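You operate a simulated robot arm through the tools that you are given. There is no shell and no other tool.

The job below is to be done with a simulated robot arm. You get a single attempt, and the scene is never put back.

JOB
Pot the young plant in the glass pot: gravel first, then soil, each to its line.
Fine: use the green scoop, set the plant upright on the soil, put the scoop back. Set down upright: green scoop, young plant.

Only the result counts: the job must be done as asked and must still hold three seconds after the hand-in. Knocking over, shifting, dropping, spilling or breaking anything else fails it.

ROBOT AND FRAMES
A 7-joint arm with a two-finger parallel gripper, fixed in place. Base frame: the origin is at the foot of the arm, x ahead of it, y to its left, z up; the work surface is at about z = 0.806. Units: m, rad, N and s.
With the tool pointing down near the work surface it reaches from about 0.22 to 0.74 m from the base axis. Its first joint turns from -2.897 to 2.897 rad. Payload 1.57 kg.
The tool frame sits at the grasp point between the pads (the TCP): z along the fingers, y along the line on which they close. The tips reach 0.03 m beyond it. The gripper opens to 0.11 m. The fingers are 0.024 m wide and 0.012 m thick; the gripper's body (0.048 by 0.112 m) begins 0.078 m behind the TCP.
Orientation is that of the tool frame in the base frame, as a unit quaternion [x, y, z, w]. With the fingers straight down and closing along the base's y, the tool's x points along the base's -x, its y along +y and its z along -z.

CONTROLS
- The arm moves only by the tool move_arm. Its argument "motion" is a list that holds one entry, the list of rows, each a list of 7 numbers: the turn, a rotation vector about the tool's x, y, z in units of 60 degrees (1.0 is 60 degrees), then the shift along the tool's x, y, z in units of 400 mm (1.0 is 400 mm), then the opening, from 0 (shut) to 1 (fully open). In form: [[[wx, wy, wz, dx, dy, dz, jaw], ...]]. A call has 1 to 20 rows; each row is the pose to reach, as a shift and turn from the pose commanded when the call began, along the tool's axes at that moment. A call with a number of a shift or a turn outside -1 to 1 is refused whole. Rows are played at 5 a second. More than 0.05 m and 0.15 rad between two rows, or a gripper value outside its range, and nothing of the call is played. Where a pose cannot be reached the arm comes as near as it can. A force on the tool above 40 N (or 10 N above the force at the start of the call, whichever is more), or a blocked arm, ends the call early, and 0.2 s more pass. Each finger travels about 0.045 m/s and halts on what it meets, pressing with about 37 N; the grip force reading is that of the motor and also rises with nothing between the fingers. The clock runs only during rows and for 0.2 s after the last one: add rows that repeat a pose to give the fingers time. It gives the time, the measured TCP pose, the force on the tool (base axes), the opening and the grip force at its end, in the units of the frame above (readings bear some noise), with the torque about the TCP (base axes, N m) and any sound that the robot's microphone picked up, and new pictures: "views" is both (left out), scene, wrist or none.
- Cameras (640 x 400 px; columns grow to the right, rows downward): "scene" is fixed at [0.3971, 0.6521, 1.567]; the picture's right is [-1.00, 0.07, 0.00], its down [0.06, 0.84, -0.54] and it looks along [-0.03, -0.53, -0.84] (base axes); focal length 243 px, centre (320, 200). "wrist" rides on the gripper at [0.07, 0.016, -0.141] in the tool frame; the picture's right is [-0.23, 0.97, 0.00], its down [-0.86, -0.20, -0.48] and it looks along [-0.47, -0.11, 0.88] (tool axes); focal length 222 px, centre (320, 200). There is no depth. A picture from a camera that has moved, and an enlarged one, comes with that camera's place and axes in the base frame and with its lens.
- move_column(by): slides the trunk up (or, below 0, down) by that many m; the arm rides with it, the base frame stays. It gives what a move gives, with no picture.
- close_up(camera, box): a new picture of the part [left, top, right, bottom] of that camera's present view, enlarged. The clock stands still meanwhile.
- close_job(): hands the job in; it is judged then, once.

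Nothing tells you positions but the pictures and the camera data. Unless the task says otherwise, let go and move clear before handing in.

The tools are called after ">>>" by a JSON object that holds its "name" and its "arguments". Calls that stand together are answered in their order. move_arm: Moves the arm, as the interface text tells. Its arguments: {"type":"object","properties":{"motion":{"type":"array","items":{"type":"array","items":{"type":"array","items":{"type":"number"}}}},"views":{"type":"string","enum":["both","scene","wrist","none"]}},"required":["motion"]} The other tools are called the same way: move_column (by) slides the trunk up or down; close_up (camera, box) takes an enlarged picture of a part of a camera's view; close_job () hands the job in.

At the start:

```text
clock: 0.0
tcp_pos: [0.3962, 0.2723, 1.2271]
ee_rot: [0.0, 1.0, 0.0, -0.001]
ft_force: [-0.7, 0.5, -0.9]
moment: [-0.01, 0.02, 0.01]
finger_gap: 0.11
gripper_force: 0.1
trunk travel left (down, up): [-0.525, 0.065]
```

scene: 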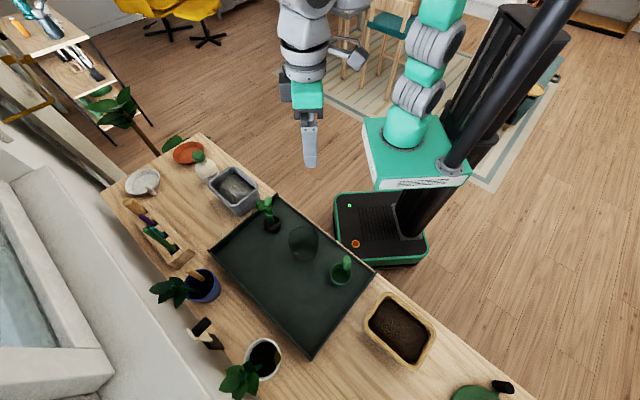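
wrist: 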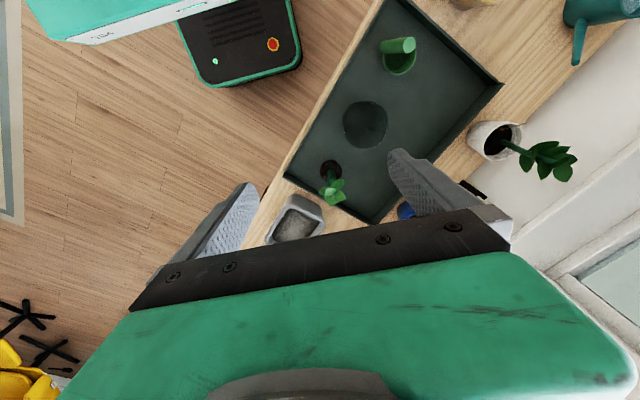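

I see a dark tray on the bench with a young plant, a glass pot and a green scoop in it, a grey bin (gravel) to one side and a tan bin (soil) to the other. I'll take enlarged pictures first to locate everything.

>>> {"name": "close_up", "arguments": {"camera": "scene", "box": [200, 180, 380, 300]}}

>>> {"name": "close_up", "arguments": {"camera": "scene", "box": [170, 130, 320, 230]}}

>>> {"name": "close_up", "arguments": {"camera": "scene", "box": [310, 240, 460, 380]}}

>>> {"name": "close_up", "arguments": {"camera": "wrist", "box": [240, 0, 520, 240]}}

```text
3.33 times, centred on (290, 240) of scene
camera zoom: at [0.3971, 0.6521, 1.567], right [-1.0, 0.07, 0.0], down [0.06, 0.84, -0.54], along [-0.03, -0.53, -0.84], focal length 811 px, centre (420, 67)
```

zoom: 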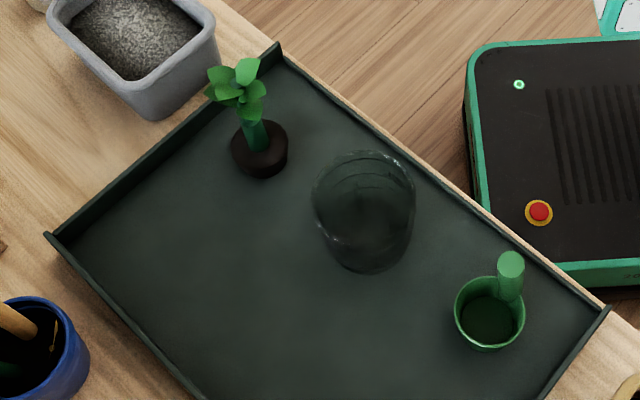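

```text
4.00 times, centred on (245, 180) of scene
camera zoom: at [0.3971, 0.6521, 1.567], right [-1.0, 0.07, 0.0], down [0.06, 0.84, -0.54], along [-0.03, -0.53, -0.84], focal length 973 px, centre (620, 280)
```

zoom: 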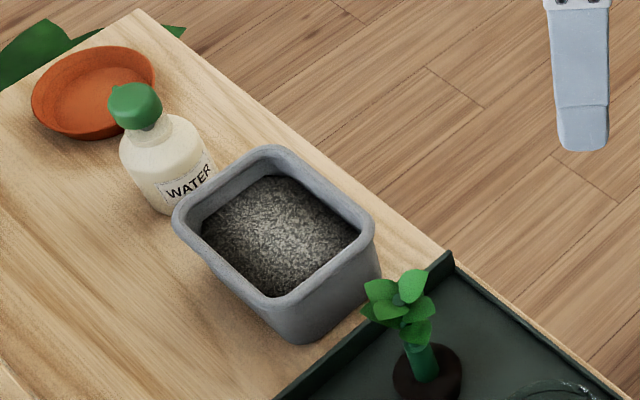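

```text
2.86 times, centred on (385, 310) of scene
camera zoom: at [0.3971, 0.6521, 1.567], right [-1.0, 0.07, 0.0], down [0.06, 0.84, -0.54], along [-0.03, -0.53, -0.84], focal length 695 px, centre (134, -114)
```

zoom: 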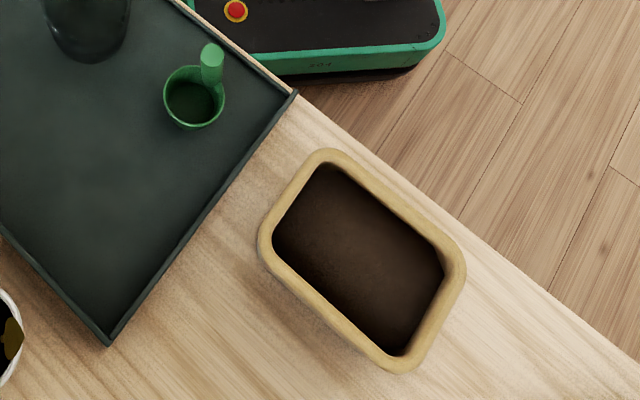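

```text
1.67 times, centred on (380, 120) of wrist
camera zoom: at [0.3269, 0.2894, 1.3676], right [0.23, 0.97, 0.0], down [0.86, -0.2, 0.48], along [0.47, -0.11, -0.88], focal length 370 px, centre (220, 333)
```

zoom: 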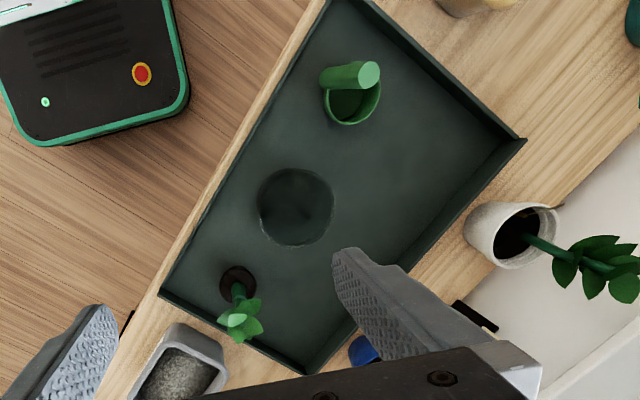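

Rough triangulation puts the pot near (0.43, 0.38), the scoop handle top near (0.31, 0.44, 0.93), the plant near (0.535, 0.275), the gravel bin near (0.66, 0.15) and the soil bin near (0.19, 0.61). I'll move the wrist camera above the pot to see its lines.

>>> {"name": "move_arm", "arguments": {"motion": [[[0, 0, 0, -0.017, 0.054, 0.07, 1], [0, 0, 0, -0.034, 0.108, 0.14, 1], [0, 0, 0, -0.051, 0.162, 0.21, 1], [0, 0, 0, -0.068, 0.216, 0.28, 1], [0, 0, 0, -0.085, 0.27, 0.35, 1], [0, 0, 0, -0.085, 0.27, 0.35, 1]]], "views": "both"}}

```text
clock: 1.4
tcp_pos: [0.4298, 0.3821, 1.0889]
ee_rot: [0.0, 1.0, 0.0, 0.0]
ft_force: [-0.3, 0.4, -0.1]
moment: [-0.04, 0.0, 0.02]
finger_gap: 0.1098
gripper_force: 0.0
trunk travel left (down, up): [-0.525, 0.065]
camera wrist: at [0.36, 0.3987, 1.2291], right [0.23, 0.97, 0.0], down [0.86, -0.2, 0.48], along [0.47, -0.11, -0.88], focal length 222 px, centre (320, 200)
```

scene: 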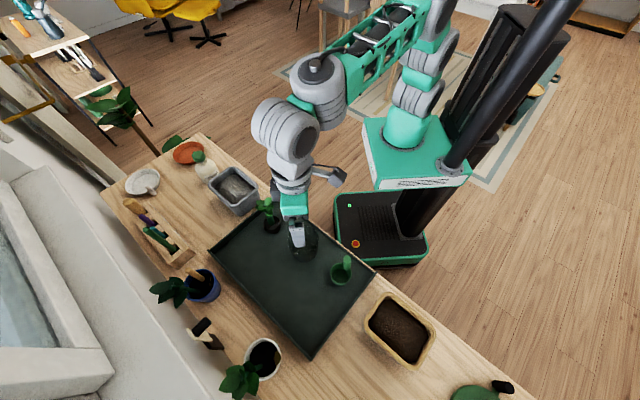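
wrist: 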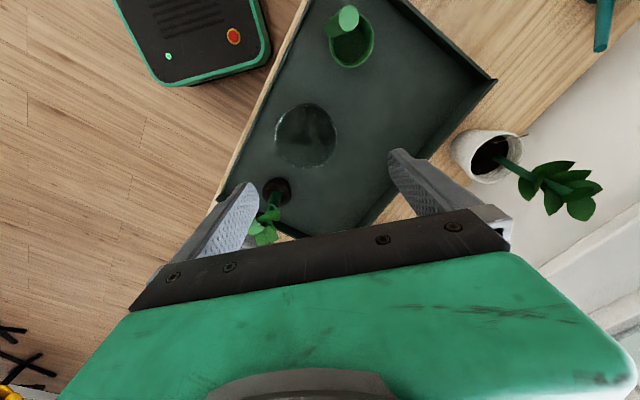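

>>> {"name": "close_up", "arguments": {"camera": "wrist", "box": [240, 80, 360, 190]}}

>>> {"name": "close_up", "arguments": {"camera": "wrist", "box": [290, 0, 410, 80]}}

>>> {"name": "close_up", "arguments": {"camera": "scene", "box": [250, 190, 370, 290]}}

```text
3.64 times, centred on (300, 135) of wrist
camera zoom: at [0.36, 0.3987, 1.2291], right [0.23, 0.97, 0.0], down [0.86, -0.2, 0.48], along [0.47, -0.11, -0.88], focal length 808 px, centre (393, 436)
```

zoom: 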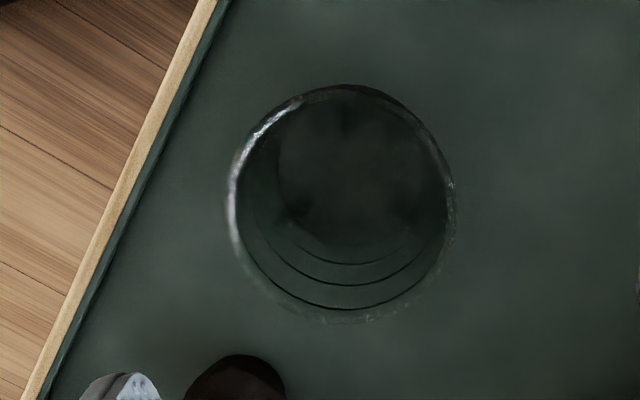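

```text
5.00 times, centred on (350, 40) of wrist
camera zoom: at [0.36, 0.3987, 1.2291], right [0.23, 0.97, 0.0], down [0.86, -0.2, 0.48], along [0.47, -0.11, -0.88], focal length 1111 px, centre (170, 1000)
```

zoom: 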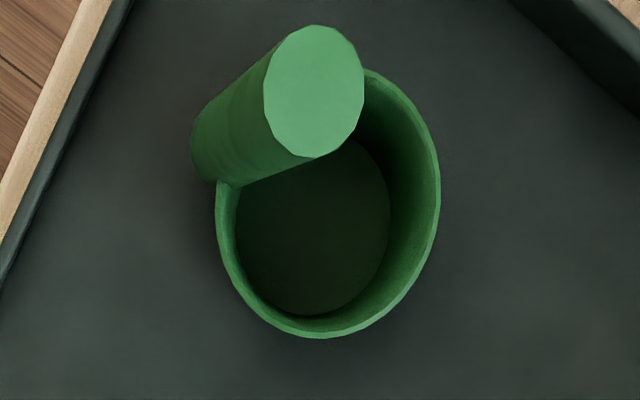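

```text
4.00 times, centred on (310, 240) of scene
camera zoom: at [0.3971, 0.6521, 1.567], right [-1.0, 0.07, 0.0], down [0.06, 0.84, -0.54], along [-0.03, -0.53, -0.84], focal length 973 px, centre (360, 40)
```

zoom: 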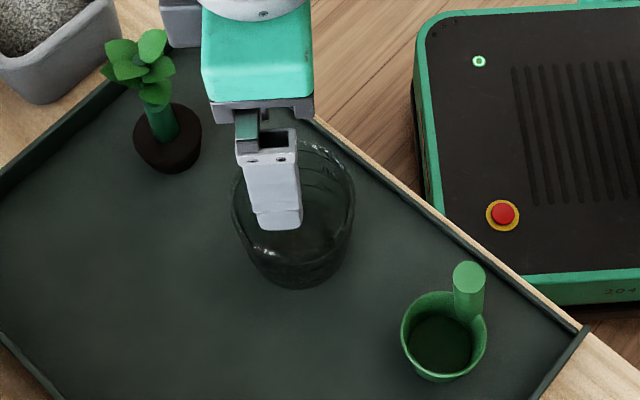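

The pot has marked lines inside and its rim is near z≈0.893 at (0.428, 0.361); the scoop is a cup with a stubby upright handle. I need better views of the scoop and the handle's lean.

>>> {"name": "close_up", "arguments": {"camera": "scene", "box": [320, 245, 370, 295]}}

>>> {"name": "move_arm", "arguments": {"motion": [[[0, 0, 0, 0.07, 0.05, 0.05, 1], [0, 0, 0, 0.14, 0.1, 0.1, 1], [0, 0, 0, 0.21, 0.15, 0.1, 1], [0, 0, 0, 0.25, 0.15, 0.1, 1], [0, 0, 0, 0.25, 0.15, 0.1, 1]]], "views": "both"}}

```text
8.00 times, centred on (345, 270) of scene
camera zoom: at [0.3971, 0.6521, 1.567], right [-1.0, 0.07, 0.0], down [0.06, 0.84, -0.54], along [-0.03, -0.53, -0.84], focal length 1947 px, centre (120, -360)
```

zoom: 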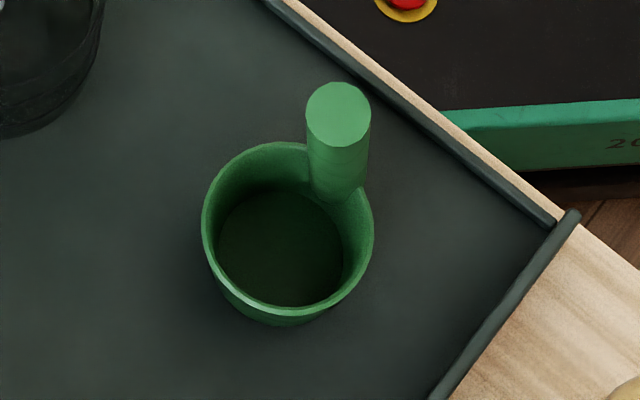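

```text
clock: 2.6
tcp_pos: [0.3311, 0.4415, 1.0489]
ee_rot: [0.0, 1.0, 0.001, 0.0]
ft_force: [0.9, 0.1, -0.3]
moment: [0.0, -0.02, 0.01]
finger_gap: 0.11
gripper_force: 0.0
trunk travel left (down, up): [-0.525, 0.065]
camera wrist: at [0.261, 0.4581, 1.1886], right [0.23, 0.97, 0.0], down [0.86, -0.2, 0.48], along [0.47, -0.11, -0.88], focal length 222 px, centre (320, 200)
```

scene: 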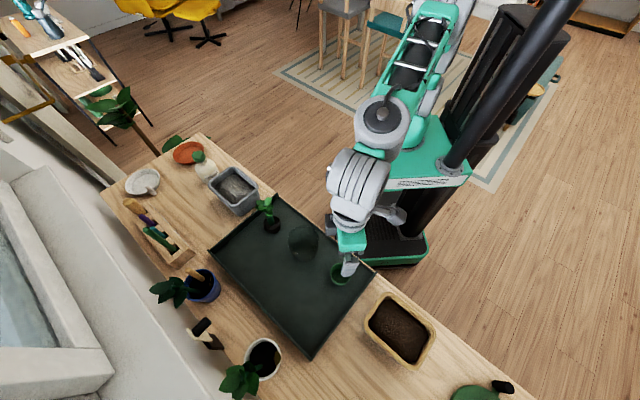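
wrist: 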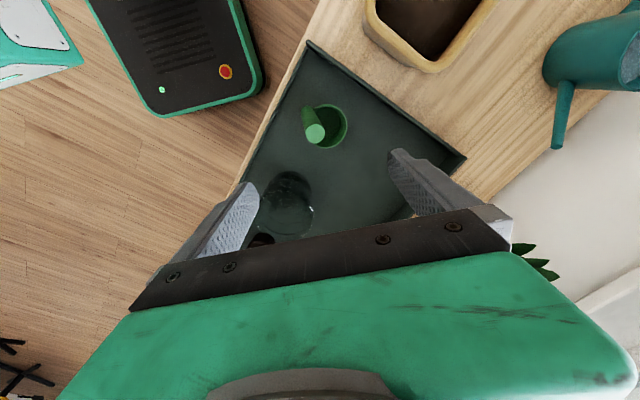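

>>> {"name": "close_up", "arguments": {"camera": "wrist", "box": [280, 80, 370, 170]}}

>>> {"name": "close_up", "arguments": {"camera": "wrist", "box": [240, 150, 340, 250]}}

>>> {"name": "close_up", "arguments": {"camera": "scene", "box": [270, 200, 340, 280]}}

```text
4.44 times, centred on (325, 125) of wrist
camera zoom: at [0.261, 0.4581, 1.1886], right [0.23, 0.97, 0.0], down [0.86, -0.2, 0.48], along [0.47, -0.11, -0.88], focal length 987 px, centre (298, 533)
```

zoom: 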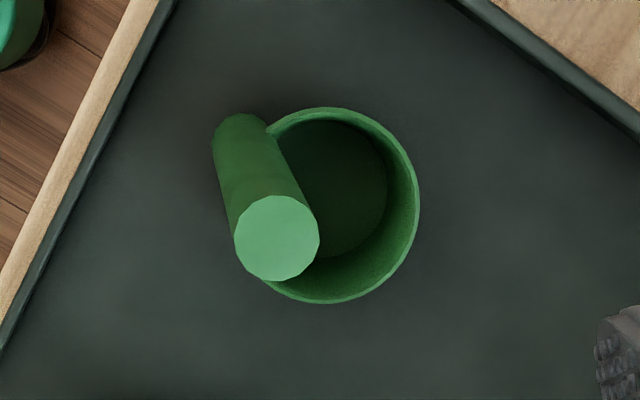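

```text
4.00 times, centred on (290, 200) of wrist
camera zoom: at [0.261, 0.4581, 1.1886], right [0.23, 0.97, 0.0], down [0.86, -0.2, 0.48], along [0.47, -0.11, -0.88], focal length 888 px, centre (440, 200)
```

zoom: 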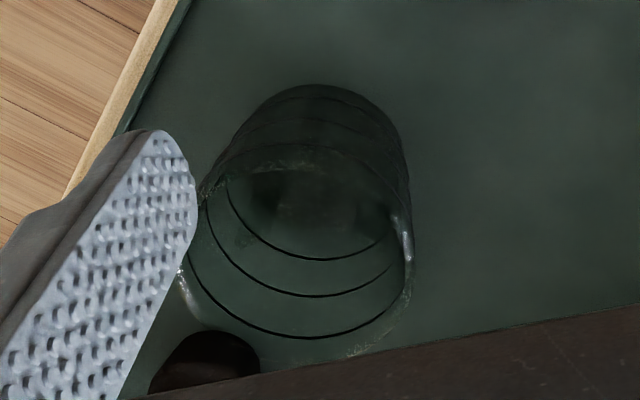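

```text
5.00 times, centred on (305, 240) of scene
camera zoom: at [0.3971, 0.6521, 1.567], right [-1.0, 0.07, 0.0], down [0.06, 0.84, -0.54], along [-0.03, -0.53, -0.84], focal length 1217 px, centre (395, 0)
```

zoom: 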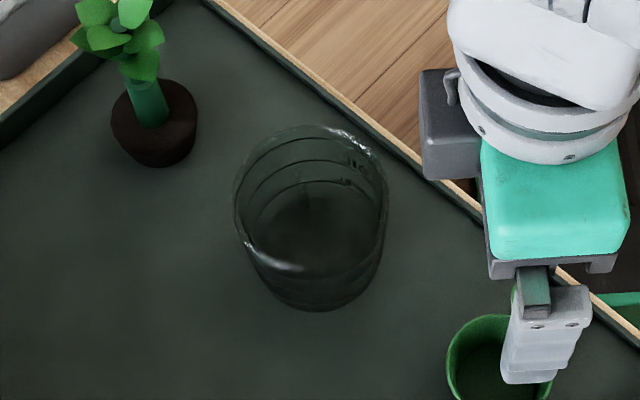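

The glass carries several rings plus what may be small marks; I'll zoom hard on them.

>>> {"name": "close_up", "arguments": {"camera": "scene", "box": [298, 220, 322, 240]}}

>>> {"name": "close_up", "arguments": {"camera": "scene", "box": [285, 222, 323, 264]}}

>>> {"name": "close_up", "arguments": {"camera": "wrist", "box": [272, 168, 322, 242]}}

```text
16.00 times, centred on (310, 230) of scene
camera zoom: at [0.3971, 0.6521, 1.567], right [-1.0, 0.07, 0.0], down [0.06, 0.84, -0.54], along [-0.03, -0.53, -0.84], focal length 3893 px, centre (480, -280)
```

zoom: 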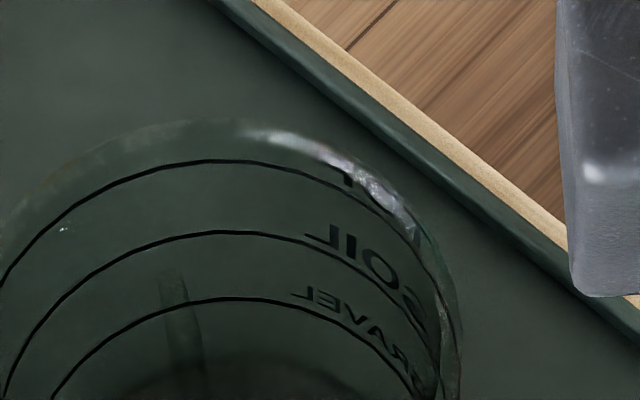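

```text
9.52 times, centred on (304, 243) of scene
camera zoom: at [0.3971, 0.6521, 1.567], right [-1.0, 0.07, 0.0], down [0.06, 0.84, -0.54], along [-0.03, -0.53, -0.84], focal length 2318 px, centre (472, -210)
```

zoom: 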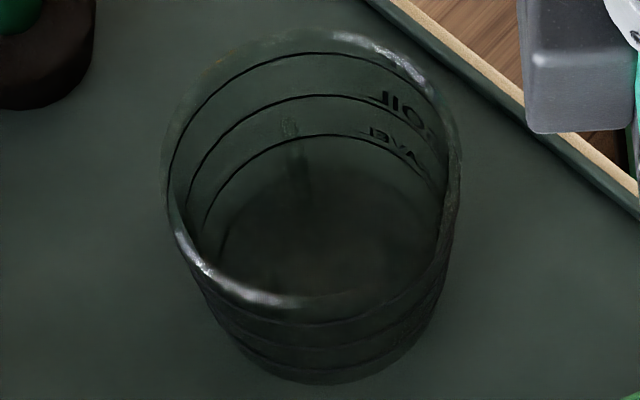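

```text
5.41 times, centred on (297, 205) of wrist
camera zoom: at [0.261, 0.4581, 1.1886], right [0.23, 0.97, 0.0], down [0.86, -0.2, 0.48], along [0.47, -0.11, -0.88], focal length 1201 px, centre (444, 173)
```

zoom: 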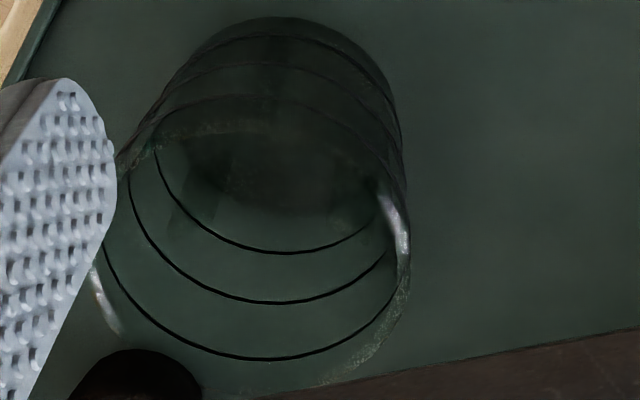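

Now the pot's rings are readable: GRAVEL is the lowest line, SOIL the middle one, and a third line sits near the rim. Next I'll look down on the gravel bin with the wrist camera.

>>> {"name": "move_arm", "arguments": {"motion": [[[0, 0, 0, -0.08, -0.08, -0.03, 1], [0, 0, 0, -0.16, -0.16, -0.06, 1], [0, 0, 0, -0.24, -0.24, -0.1, 1], [0, 0, 0, -0.32, -0.32, -0.125, 1], [0, 0, 0, -0.4, -0.4, -0.125, 1], [0, 0, 0, -0.48, -0.48, -0.125, 1], [0, 0, 0, -0.56, -0.56, -0.125, 1], [0, 0, 0, -0.62, -0.64, -0.125, 1], [0, 0, 0, -0.62, -0.675, -0.125, 1], [0, 0, 0, -0.62, -0.675, -0.125, 1]]], "views": "both"}}

```text
clock: 4.8
tcp_pos: [0.5784, 0.1701, 1.0975]
ee_rot: [0.0, 1.0, 0.0, 0.0]
ft_force: [-0.3, 0.4, -0.2]
moment: [-0.02, -0.02, 0.01]
finger_gap: 0.11
gripper_force: 0.0
trunk travel left (down, up): [-0.525, 0.065]
camera wrist: at [0.5084, 0.1866, 1.2371], right [0.23, 0.97, 0.0], down [0.86, -0.2, 0.48], along [0.47, -0.11, -0.88], focal length 222 px, centre (320, 200)
```

scene: 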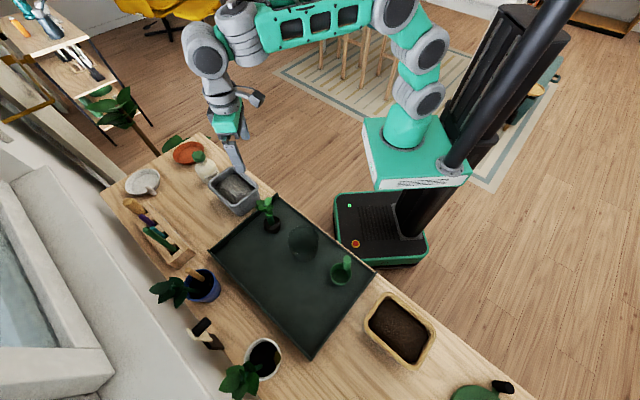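
wrist: 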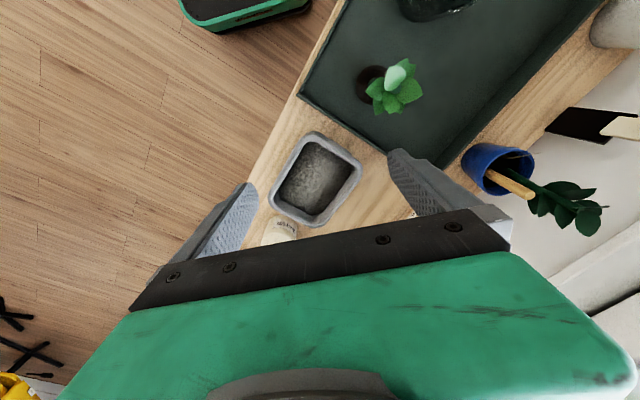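

>>> {"name": "close_up", "arguments": {"camera": "wrist", "box": [255, 120, 375, 240]}}

>>> {"name": "close_up", "arguments": {"camera": "wrist", "box": [340, 30, 440, 140]}}

>>> {"name": "close_up", "arguments": {"camera": "scene", "box": [200, 150, 270, 220]}}

>>> {"name": "close_up", "arguments": {"camera": "scene", "box": [240, 185, 300, 245]}}

```text
3.33 times, centred on (315, 180) of wrist
camera zoom: at [0.5084, 0.1866, 1.2371], right [0.23, 0.97, 0.0], down [0.86, -0.2, 0.48], along [0.47, -0.11, -0.88], focal length 740 px, centre (337, 267)
```

zoom: 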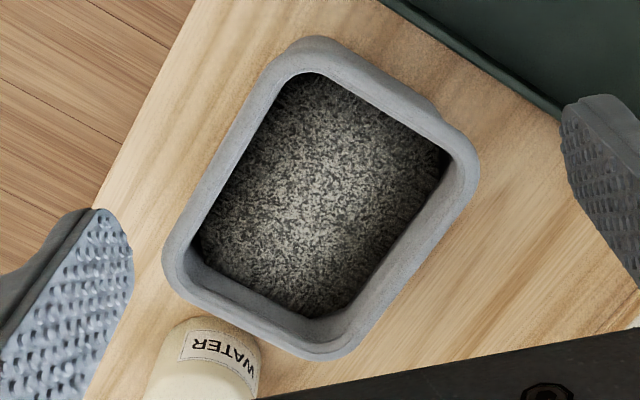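

```text
3.64 times, centred on (390, 85) of wrist
camera zoom: at [0.5084, 0.1866, 1.2371], right [0.23, 0.97, 0.0], down [0.86, -0.2, 0.48], along [0.47, -0.11, -0.88], focal length 808 px, centre (66, 618)
```

zoom: 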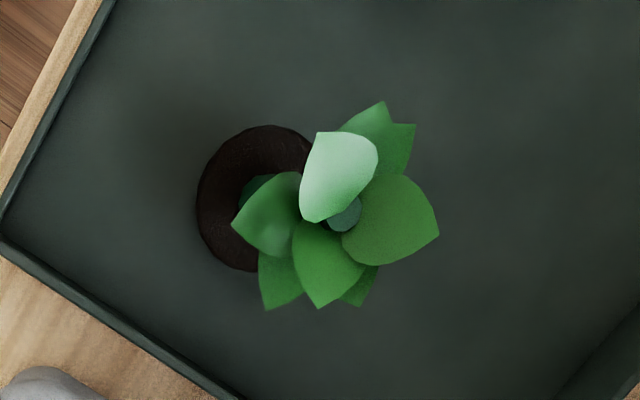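

```text
5.71 times, centred on (235, 185) of scene
camera zoom: at [0.3971, 0.6521, 1.567], right [-1.0, 0.07, 0.0], down [0.06, 0.84, -0.54], along [-0.03, -0.53, -0.84], focal length 1390 px, centre (806, 286)
```

zoom: 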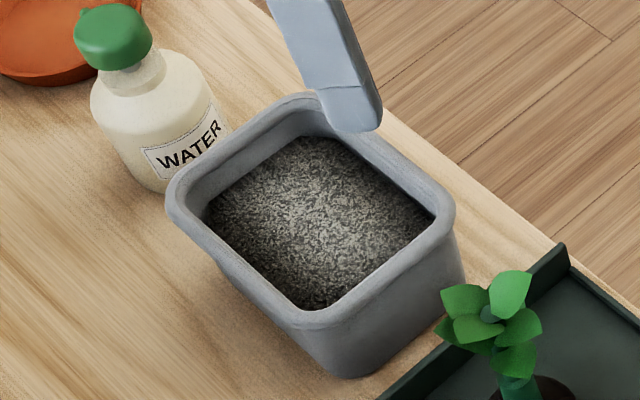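

```text
6.67 times, centred on (270, 215) of scene
camera zoom: at [0.3971, 0.6521, 1.567], right [-1.0, 0.07, 0.0], down [0.06, 0.84, -0.54], along [-0.03, -0.53, -0.84], focal length 1622 px, centre (653, 100)
```

zoom: 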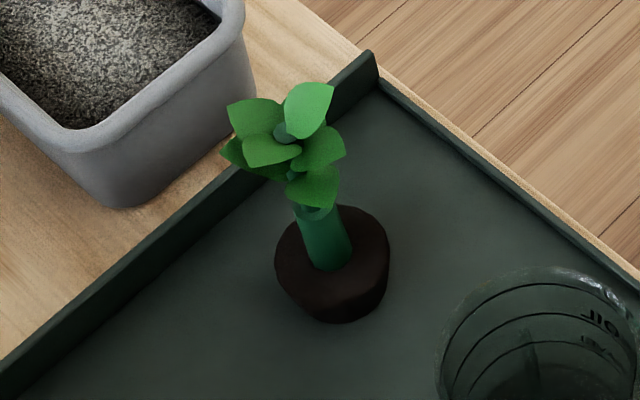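

The gravel bin is at about (0.66, 0.14), rim z≈0.887 and gravel surface z≈0.866. The plant stands at (0.535, 0.267), its stem vertical and its top near 0.955. Next I'll go over to the soil bin, turning the hand partway to test the yaw I want for gripping the scoop.

>>> {"name": "move_arm", "arguments": {"motion": [[[0, 0, 0.1, 0.082, 0.0825, 0, 1], [0, 0, 0.2, 0.164, 0.165, 0, 1], [0, 0, 0.3, 0.246, 0.2475, 0, 1], [0, 0, 0.4, 0.328, 0.33, 0, 1], [0, 0, 0.5, 0.41, 0.4125, 0, 1], [0, 0, 0.6, 0.492, 0.495, 0, 1], [0, 0, 0.7, 0.574, 0.5775, 0, 1], [0, 0, 0.8, 0.656, 0.66, 0, 1], [0, 0, 0.9, 0.738, 0.7425, 0, 1], [0, 0, 1.0, 0.82, 0.825, 0, 1], [0, 0, 1.0, 0.82, 0.825, 0, 1]]], "views": "both"}}

```text
clock: 7.2
tcp_pos: [0.2493, 0.501, 1.0968]
ee_rot: [0.5, 0.866, 0.001, 0.001]
ft_force: [-0.2, 0.5, -0.2]
moment: [0.03, 0.0, 0.02]
finger_gap: 0.1099
gripper_force: 0.1
trunk travel left (down, up): [-0.525, 0.065]
camera wrist: at [0.2285, 0.5687, 1.2373], right [0.96, 0.29, 0.0], down [0.25, -0.84, 0.48], along [0.14, -0.46, -0.88], focal length 222 px, centre (320, 200)
```

scene: 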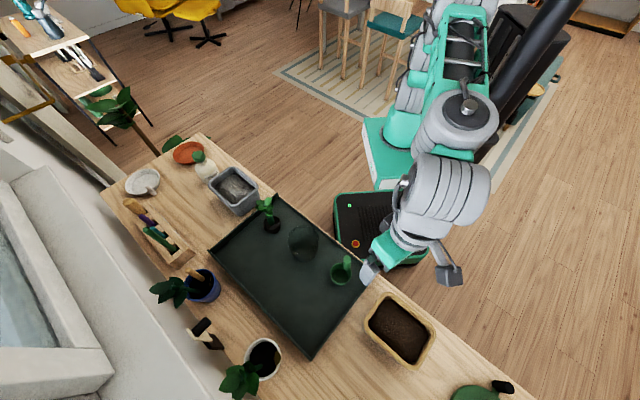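
wrist: 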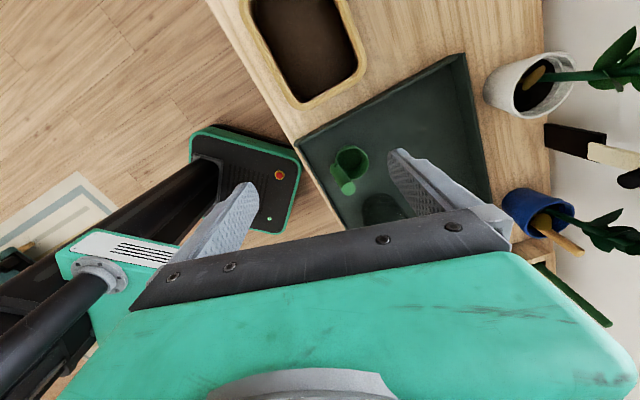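

>>> {"name": "close_up", "arguments": {"camera": "wrist", "box": [230, 0, 380, 120]}}

>>> {"name": "close_up", "arguments": {"camera": "scene", "box": [350, 280, 450, 380]}}

>>> {"name": "close_up", "arguments": {"camera": "wrist", "box": [290, 120, 430, 240]}}

>>> {"name": "close_up", "arguments": {"camera": "scene", "box": [340, 150, 540, 310]}}

```text
3.33 times, centred on (305, 60) of wrist
camera zoom: at [0.2285, 0.5687, 1.2373], right [0.96, 0.29, 0.0], down [0.25, -0.84, 0.48], along [0.14, -0.46, -0.88], focal length 740 px, centre (370, 667)
```

zoom: 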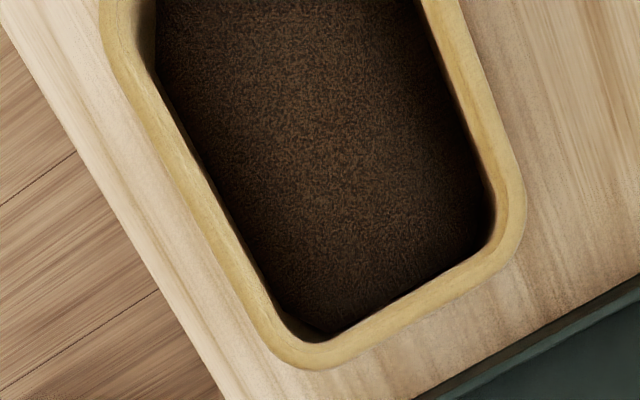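

```text
4.00 times, centred on (400, 330) of scene
camera zoom: at [0.3971, 0.6521, 1.567], right [-1.0, 0.07, 0.0], down [0.06, 0.84, -0.54], along [-0.03, -0.53, -0.84], focal length 973 px, centre (0, -320)
```

zoom: 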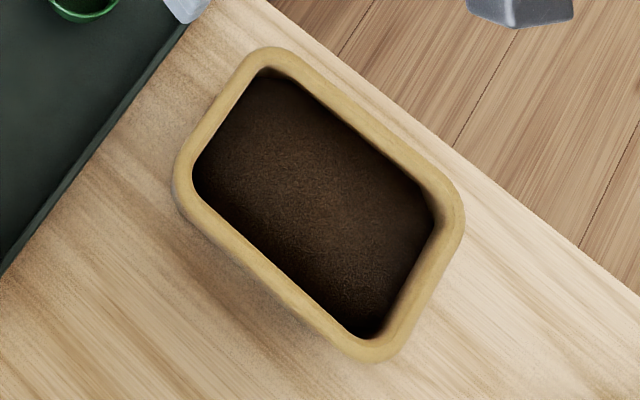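

```text
3.33 times, centred on (360, 180) of wrist
camera zoom: at [0.2285, 0.5687, 1.2373], right [0.96, 0.29, 0.0], down [0.25, -0.84, 0.48], along [0.14, -0.46, -0.88], focal length 740 px, centre (187, 267)
```

zoom: 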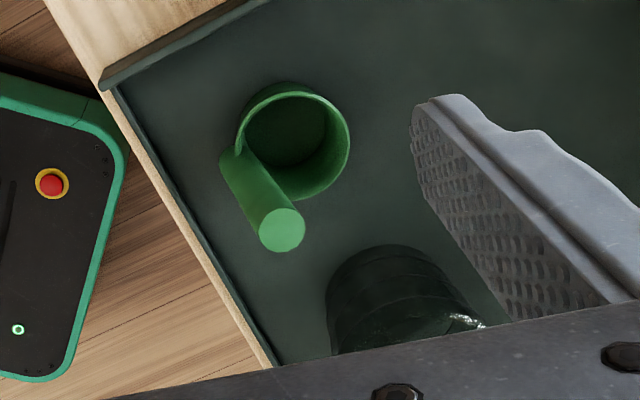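

```text
2.50 times, centred on (440, 230) of scene
camera zoom: at [0.3971, 0.6521, 1.567], right [-1.0, 0.07, 0.0], down [0.06, 0.84, -0.54], along [-0.03, -0.53, -0.84], focal length 608 px, centre (20, 125)
```

zoom: 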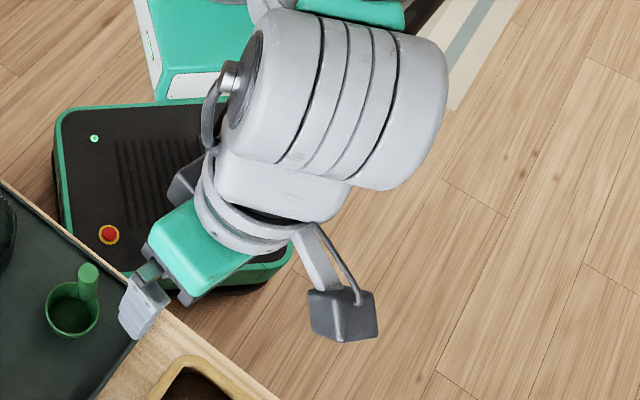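

The soil bin is at about (0.194, 0.612), rim z≈0.875 and soil surface z≈0.86. My plan is to grip the scoop handle with the hand tilted, so the cup is level when the tool leans and pours when the tool swings down past vertical. First I'll yaw the hand and move above the approach point.

>>> {"name": "move_arm", "arguments": {"motion": [[[0, 0, 0.0833, -0.084, -0.0097, 0.0086, 0.6], [0, 0, 0.1667, -0.168, -0.0194, 0.0171, 0.6], [0, 0, 0.25, -0.252, -0.0291, 0.0257, 0.6], [0, 0, 0.3333, -0.336, -0.0388, 0.0342, 0.6], [0, 0, 0.4167, -0.4195, -0.0485, 0.0428, 0.6], [0, 0, 0.4167, -0.4195, -0.0485, 0.0428, 0.6]]], "views": "none"}}

>>> {"name": "move_arm", "arguments": {"motion": [[[0, 0.14, 0, 0, 0, 0, 0.6], [0, 0.28, 0, 0, 0, 0, 0.6], [0, 0.42, 0, 0, 0, 0, 0.6], [0, 0.56, 0, 0, 0, 0, 0.6], [0, 0.7, 0, 0, 0, 0, 0.6], [0, 0.8333, 0, 0, 0, 0, 0.6], [0, 0.8333, 0, 0, 0, 0, 0.6]]], "views": "both"}}

```text
clock: 8.6
tcp_pos: [0.3172, 0.3436, 1.0828]
ee_rot: [0.676, 0.737, 0.001, 0.0]
ft_force: [0.6, 1.4, 0.0]
moment: [-0.01, -0.03, 0.02]
finger_gap: 0.066
gripper_force: 0.0
trunk travel left (down, up): [-0.525, 0.065]
```

```text
clock: 10.2
tcp_pos: [0.3174, 0.3465, 1.0807]
ee_rot: [0.612, 0.668, 0.286, -0.313]
ft_force: [0.1, -0.2, 0.3]
moment: [0.02, -0.02, 0.02]
finger_gap: 0.0658
gripper_force: 0.1
trunk travel left (down, up): [-0.525, 0.065]
camera wrist: at [0.339, 0.284, 1.2236], right [0.98, -0.06, -0.17], down [-0.12, -0.93, -0.35], along [-0.14, 0.36, -0.92], focal length 222 px, centre (320, 200)
```

scene: 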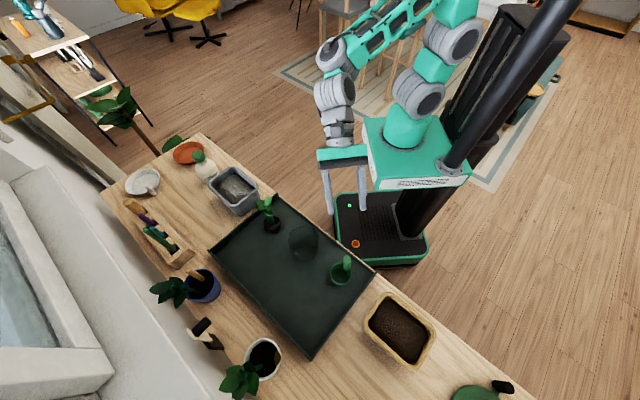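
wrist: 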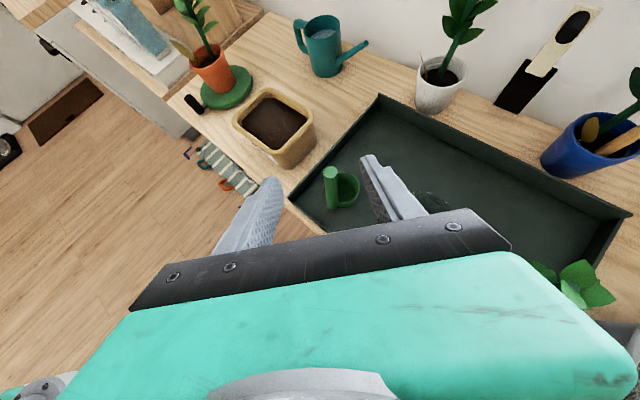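

The tilted orientation is reached cleanly. I'll descend to the approach line and stop about 5 cm short of the handle to check alignment.

>>> {"name": "move_arm", "arguments": {"motion": [[[0, 0, 0, -0.0657, 0, 0.0552, 0.6], [0, 0, 0, -0.1315, 0, 0.1103, 0.6], [0, 0, 0, -0.1972, 0, 0.1655, 0.6], [0, 0, 0, -0.1972, 0, 0.255, 0.6], [0, 0, 0, -0.1972, 0, 0.3405, 0.6], [0, 0, 0, -0.1972, 0, 0.3405, 0.6]]], "views": "both"}}

>>> {"name": "close_up", "arguments": {"camera": "wrist", "box": [220, 100, 440, 240]}}

>>> {"name": "close_up", "arguments": {"camera": "scene", "box": [300, 220, 380, 300]}}

```text
clock: 11.6
tcp_pos: [0.3145, 0.3969, 0.9288]
ee_rot: [0.613, 0.668, 0.285, -0.311]
ft_force: [1.0, 0.2, 1.4]
moment: [-0.03, 0.01, 0.02]
finger_gap: 0.0659
gripper_force: 0.0
trunk travel left (down, up): [-0.525, 0.065]
camera wrist: at [0.3346, 0.3361, 1.0731], right [0.98, -0.06, -0.17], down [-0.12, -0.93, -0.35], along [-0.14, 0.36, -0.92], focal length 222 px, centre (320, 200)
```

scene: 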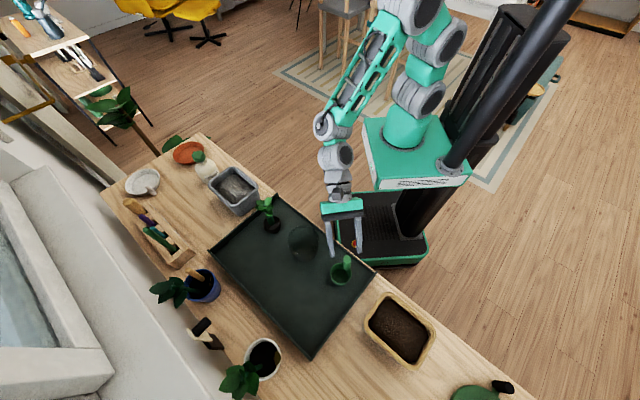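
wrist: 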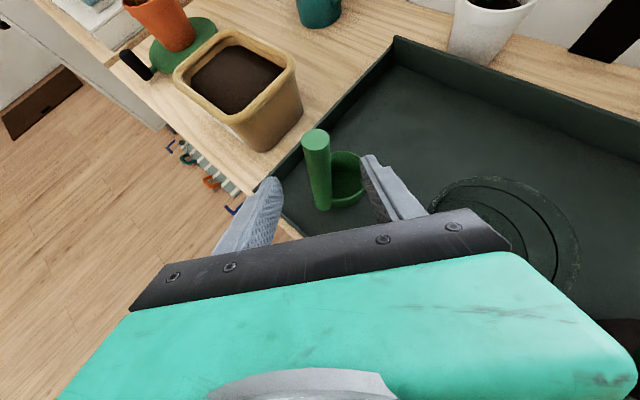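

```text
2.86 times, centred on (330, 170) of wrist
camera zoom: at [0.3346, 0.3361, 1.0731], right [0.98, -0.06, -0.17], down [-0.12, -0.93, -0.35], along [-0.14, 0.36, -0.92], focal length 635 px, centre (291, 286)
```

zoom: 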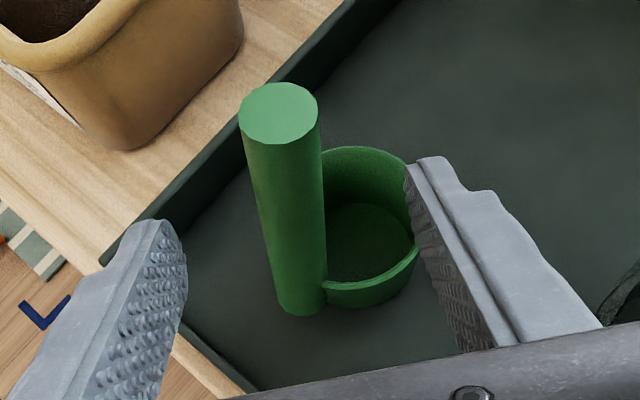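

```text
5.00 times, centred on (340, 260) of scene
camera zoom: at [0.3971, 0.6521, 1.567], right [-1.0, 0.07, 0.0], down [0.06, 0.84, -0.54], along [-0.03, -0.53, -0.84], focal length 1217 px, centre (220, -100)
```

zoom: 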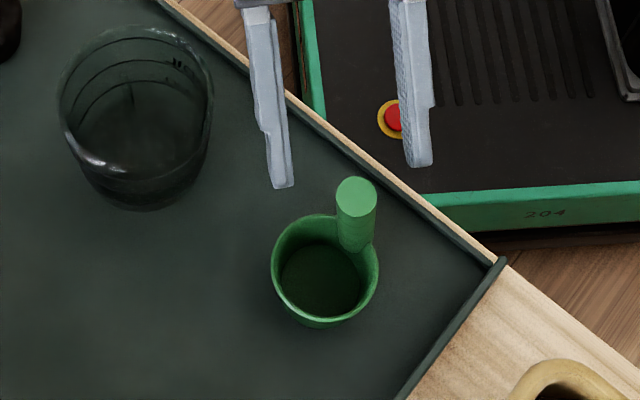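

The handle stands centred between the fingers. I'll advance the last 5 cm along the fingers and check before closing.

>>> {"name": "move_arm", "arguments": {"motion": [[[0, 0, 0, 0, 0, 0.0625, 0.6], [0, 0, 0, 0, 0, 0.125, 0.6], [0, 0, 0, 0, 0, 0.125, 0.6]]], "views": "wrist"}}

>>> {"name": "close_up", "arguments": {"camera": "wrist", "box": [220, 100, 440, 240]}}

>>> {"name": "close_up", "arguments": {"camera": "scene", "box": [300, 220, 380, 300]}}

```text
clock: 12.4
tcp_pos: [0.3103, 0.436, 0.8992]
ee_rot: [0.612, 0.668, 0.285, -0.312]
ft_force: [0.0, 1.0, 0.4]
moment: [0.02, -0.02, 0.03]
finger_gap: 0.0658
gripper_force: 0.1
trunk travel left (down, up): [-0.525, 0.065]
camera wrist: at [0.3306, 0.3742, 1.0424], right [0.98, -0.06, -0.17], down [-0.12, -0.93, -0.35], along [-0.14, 0.36, -0.92], focal length 222 px, centre (320, 200)
```

wrist: 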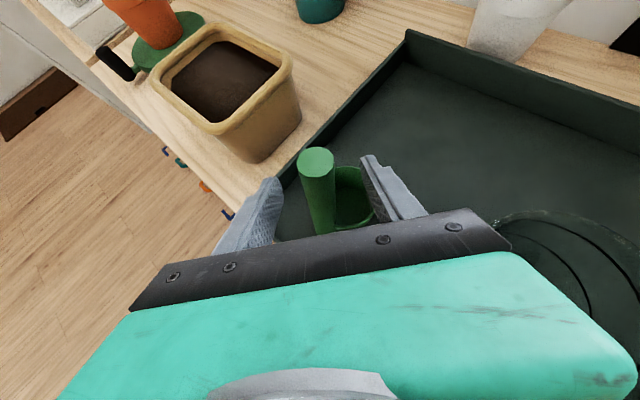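

```text
2.86 times, centred on (330, 170) of wrist
camera zoom: at [0.3306, 0.3742, 1.0424], right [0.98, -0.06, -0.17], down [-0.12, -0.93, -0.35], along [-0.14, 0.36, -0.92], focal length 635 px, centre (291, 286)
```

zoom: 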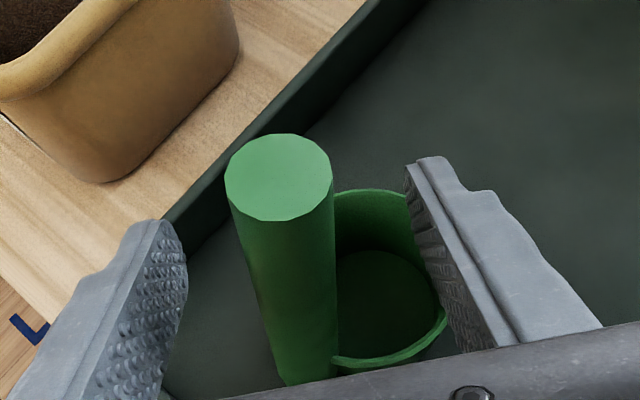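

```text
5.00 times, centred on (340, 260) of scene
camera zoom: at [0.3971, 0.6521, 1.567], right [-1.0, 0.07, 0.0], down [0.06, 0.84, -0.54], along [-0.03, -0.53, -0.84], focal length 1217 px, centre (220, -100)
```

zoom: 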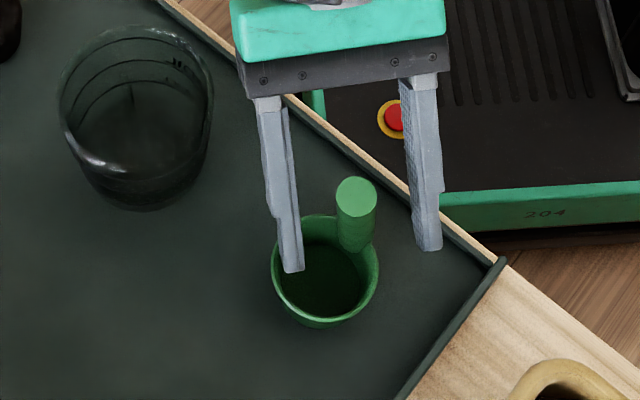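

The handle is centred at the TCP. Closing the gripper now.

>>> {"name": "move_arm", "arguments": {"motion": [[[0, 0, 0, 0, 0, 0, 0.3], [0, 0, 0, 0, 0, 0, 0.1], [0, 0, 0, 0, 0, 0, 0], [0, 0, 0, 0, 0, 0, 0], [0, 0, 0, 0, 0, 0, 0], [0, 0, 0, 0, 0, 0, 0]]], "views": "both"}}

>>> {"name": "close_up", "arguments": {"camera": "wrist", "box": [220, 100, 440, 240]}}

>>> {"name": "close_up", "arguments": {"camera": "scene", "box": [300, 220, 380, 300]}}

```text
clock: 13.8
tcp_pos: [0.3099, 0.4357, 0.9005]
ee_rot: [0.612, 0.668, 0.286, -0.312]
ft_force: [-1.0, -0.4, -1.4]
moment: [-0.02, -0.02, 0.0]
finger_gap: 0.0211
gripper_force: 34.4
trunk travel left (down, up): [-0.525, 0.065]
camera wrist: at [0.3307, 0.374, 1.0426], right [0.98, -0.06, -0.17], down [-0.12, -0.93, -0.35], along [-0.14, 0.36, -0.92], focal length 222 px, centre (320, 200)
```

scene: 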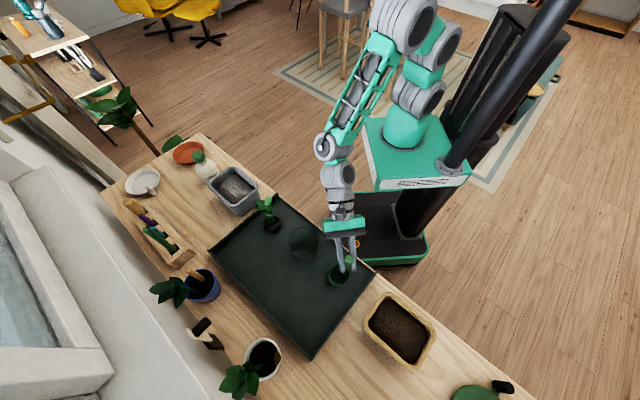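
wrist: 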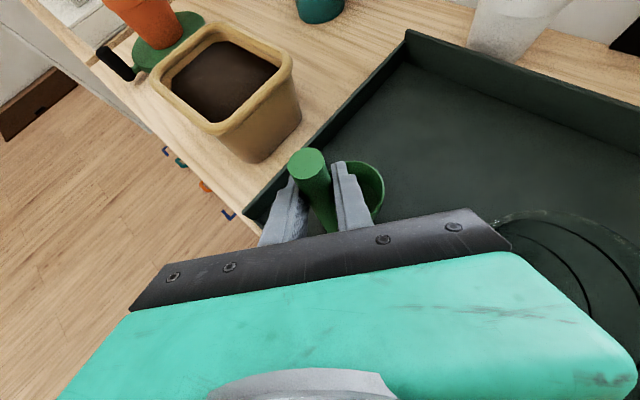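

```text
2.86 times, centred on (330, 170) of wrist
camera zoom: at [0.3307, 0.374, 1.0426], right [0.98, -0.06, -0.17], down [-0.12, -0.93, -0.35], along [-0.14, 0.36, -0.92], focal length 635 px, centre (291, 286)
```

zoom: 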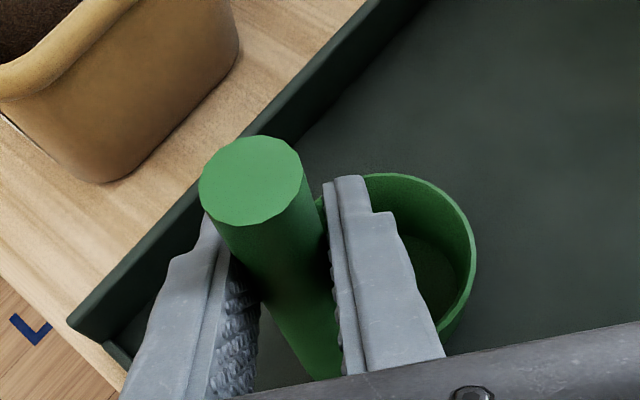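

```text
5.00 times, centred on (340, 260) of scene
camera zoom: at [0.3971, 0.6521, 1.567], right [-1.0, 0.07, 0.0], down [0.06, 0.84, -0.54], along [-0.03, -0.53, -0.84], focal length 1217 px, centre (220, -100)
```

zoom: 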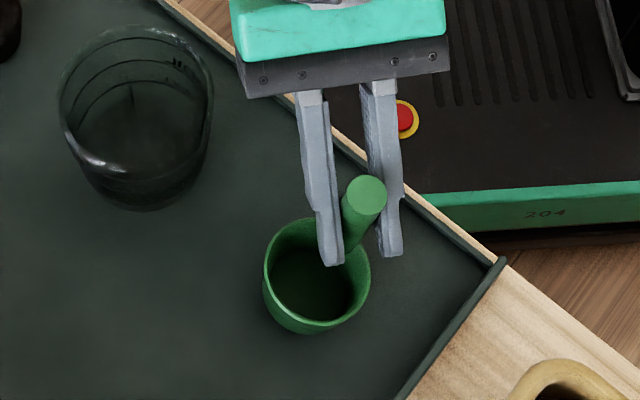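

The handle is gripped (gap 0.021). Since the handle leans, the pads have tilted the scoop about 5–6°. I'll lift and apply a compensating roll, then check the cup is level.

>>> {"name": "move_arm", "arguments": {"motion": [[[0, 0, 0, 0.0479, 0, -0.0402, 0], [0.02, 0, 0.024, 0.0958, 0, -0.0804, 0], [0.04, 0, 0.048, 0.1436, 0, -0.1205, 0], [0.0605, 0, 0.0721, 0.1915, 0, -0.1607, 0], [0.0605, 0, 0.0721, 0.1915, 0, -0.1607, 0]]], "views": "both"}}

>>> {"name": "close_up", "arguments": {"camera": "wrist", "box": [220, 100, 440, 240]}}

>>> {"name": "close_up", "arguments": {"camera": "scene", "box": [300, 220, 380, 300]}}

```text
clock: 15.0
tcp_pos: [0.3119, 0.4369, 1.0001]
ee_rot: [0.627, 0.653, 0.253, -0.341]
ft_force: [-0.1, -0.3, -0.4]
moment: [0.03, -0.02, -0.03]
finger_gap: 0.021
gripper_force: 34.7
trunk travel left (down, up): [-0.525, 0.065]
camera wrist: at [0.3455, 0.3768, 1.1409], right [0.96, -0.06, -0.27], down [-0.15, -0.93, -0.33], along [-0.23, 0.35, -0.91], focal length 222 px, centre (320, 200)
```

scene: 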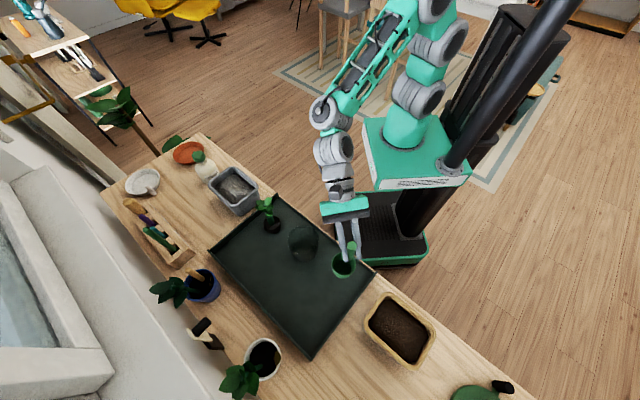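
wrist: 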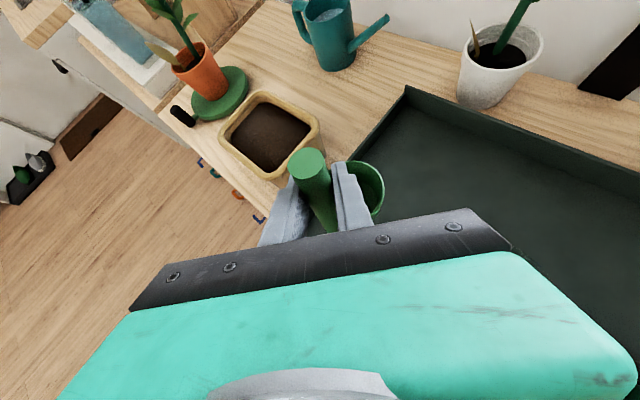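

```text
2.86 times, centred on (330, 170) of wrist
camera zoom: at [0.3455, 0.3768, 1.1409], right [0.96, -0.06, -0.27], down [-0.15, -0.93, -0.33], along [-0.23, 0.35, -0.91], focal length 635 px, centre (291, 286)
```

zoom: 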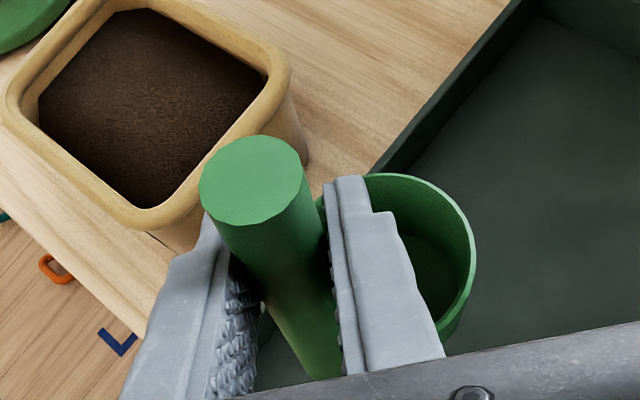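

```text
5.00 times, centred on (340, 260) of scene
camera zoom: at [0.3971, 0.6521, 1.567], right [-1.0, 0.07, 0.0], down [0.06, 0.84, -0.54], along [-0.03, -0.53, -0.84], focal length 1217 px, centre (220, -100)
```

zoom: 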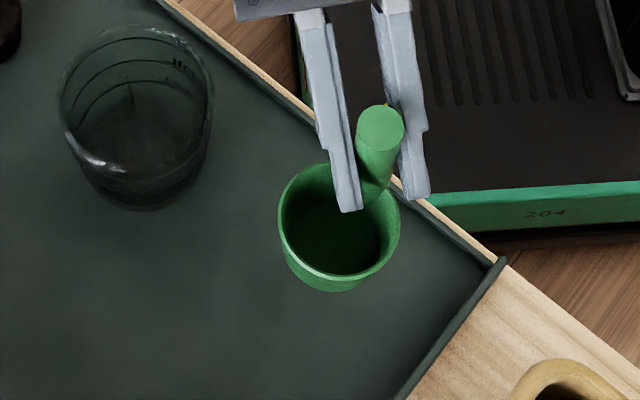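

>>> {"name": "close_up", "arguments": {"camera": "scene", "box": [325, 245, 365, 285]}}

```text
10.00 times, centred on (345, 265) of scene
camera zoom: at [0.3971, 0.6521, 1.567], right [-1.0, 0.07, 0.0], down [0.06, 0.84, -0.54], along [-0.03, -0.53, -0.84], focal length 2433 px, centre (70, -450)
```

zoom: 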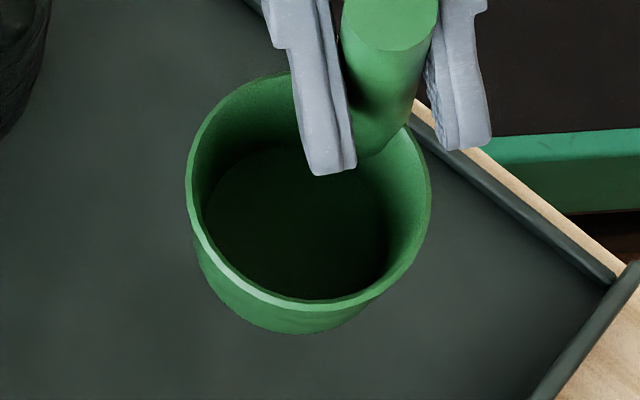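

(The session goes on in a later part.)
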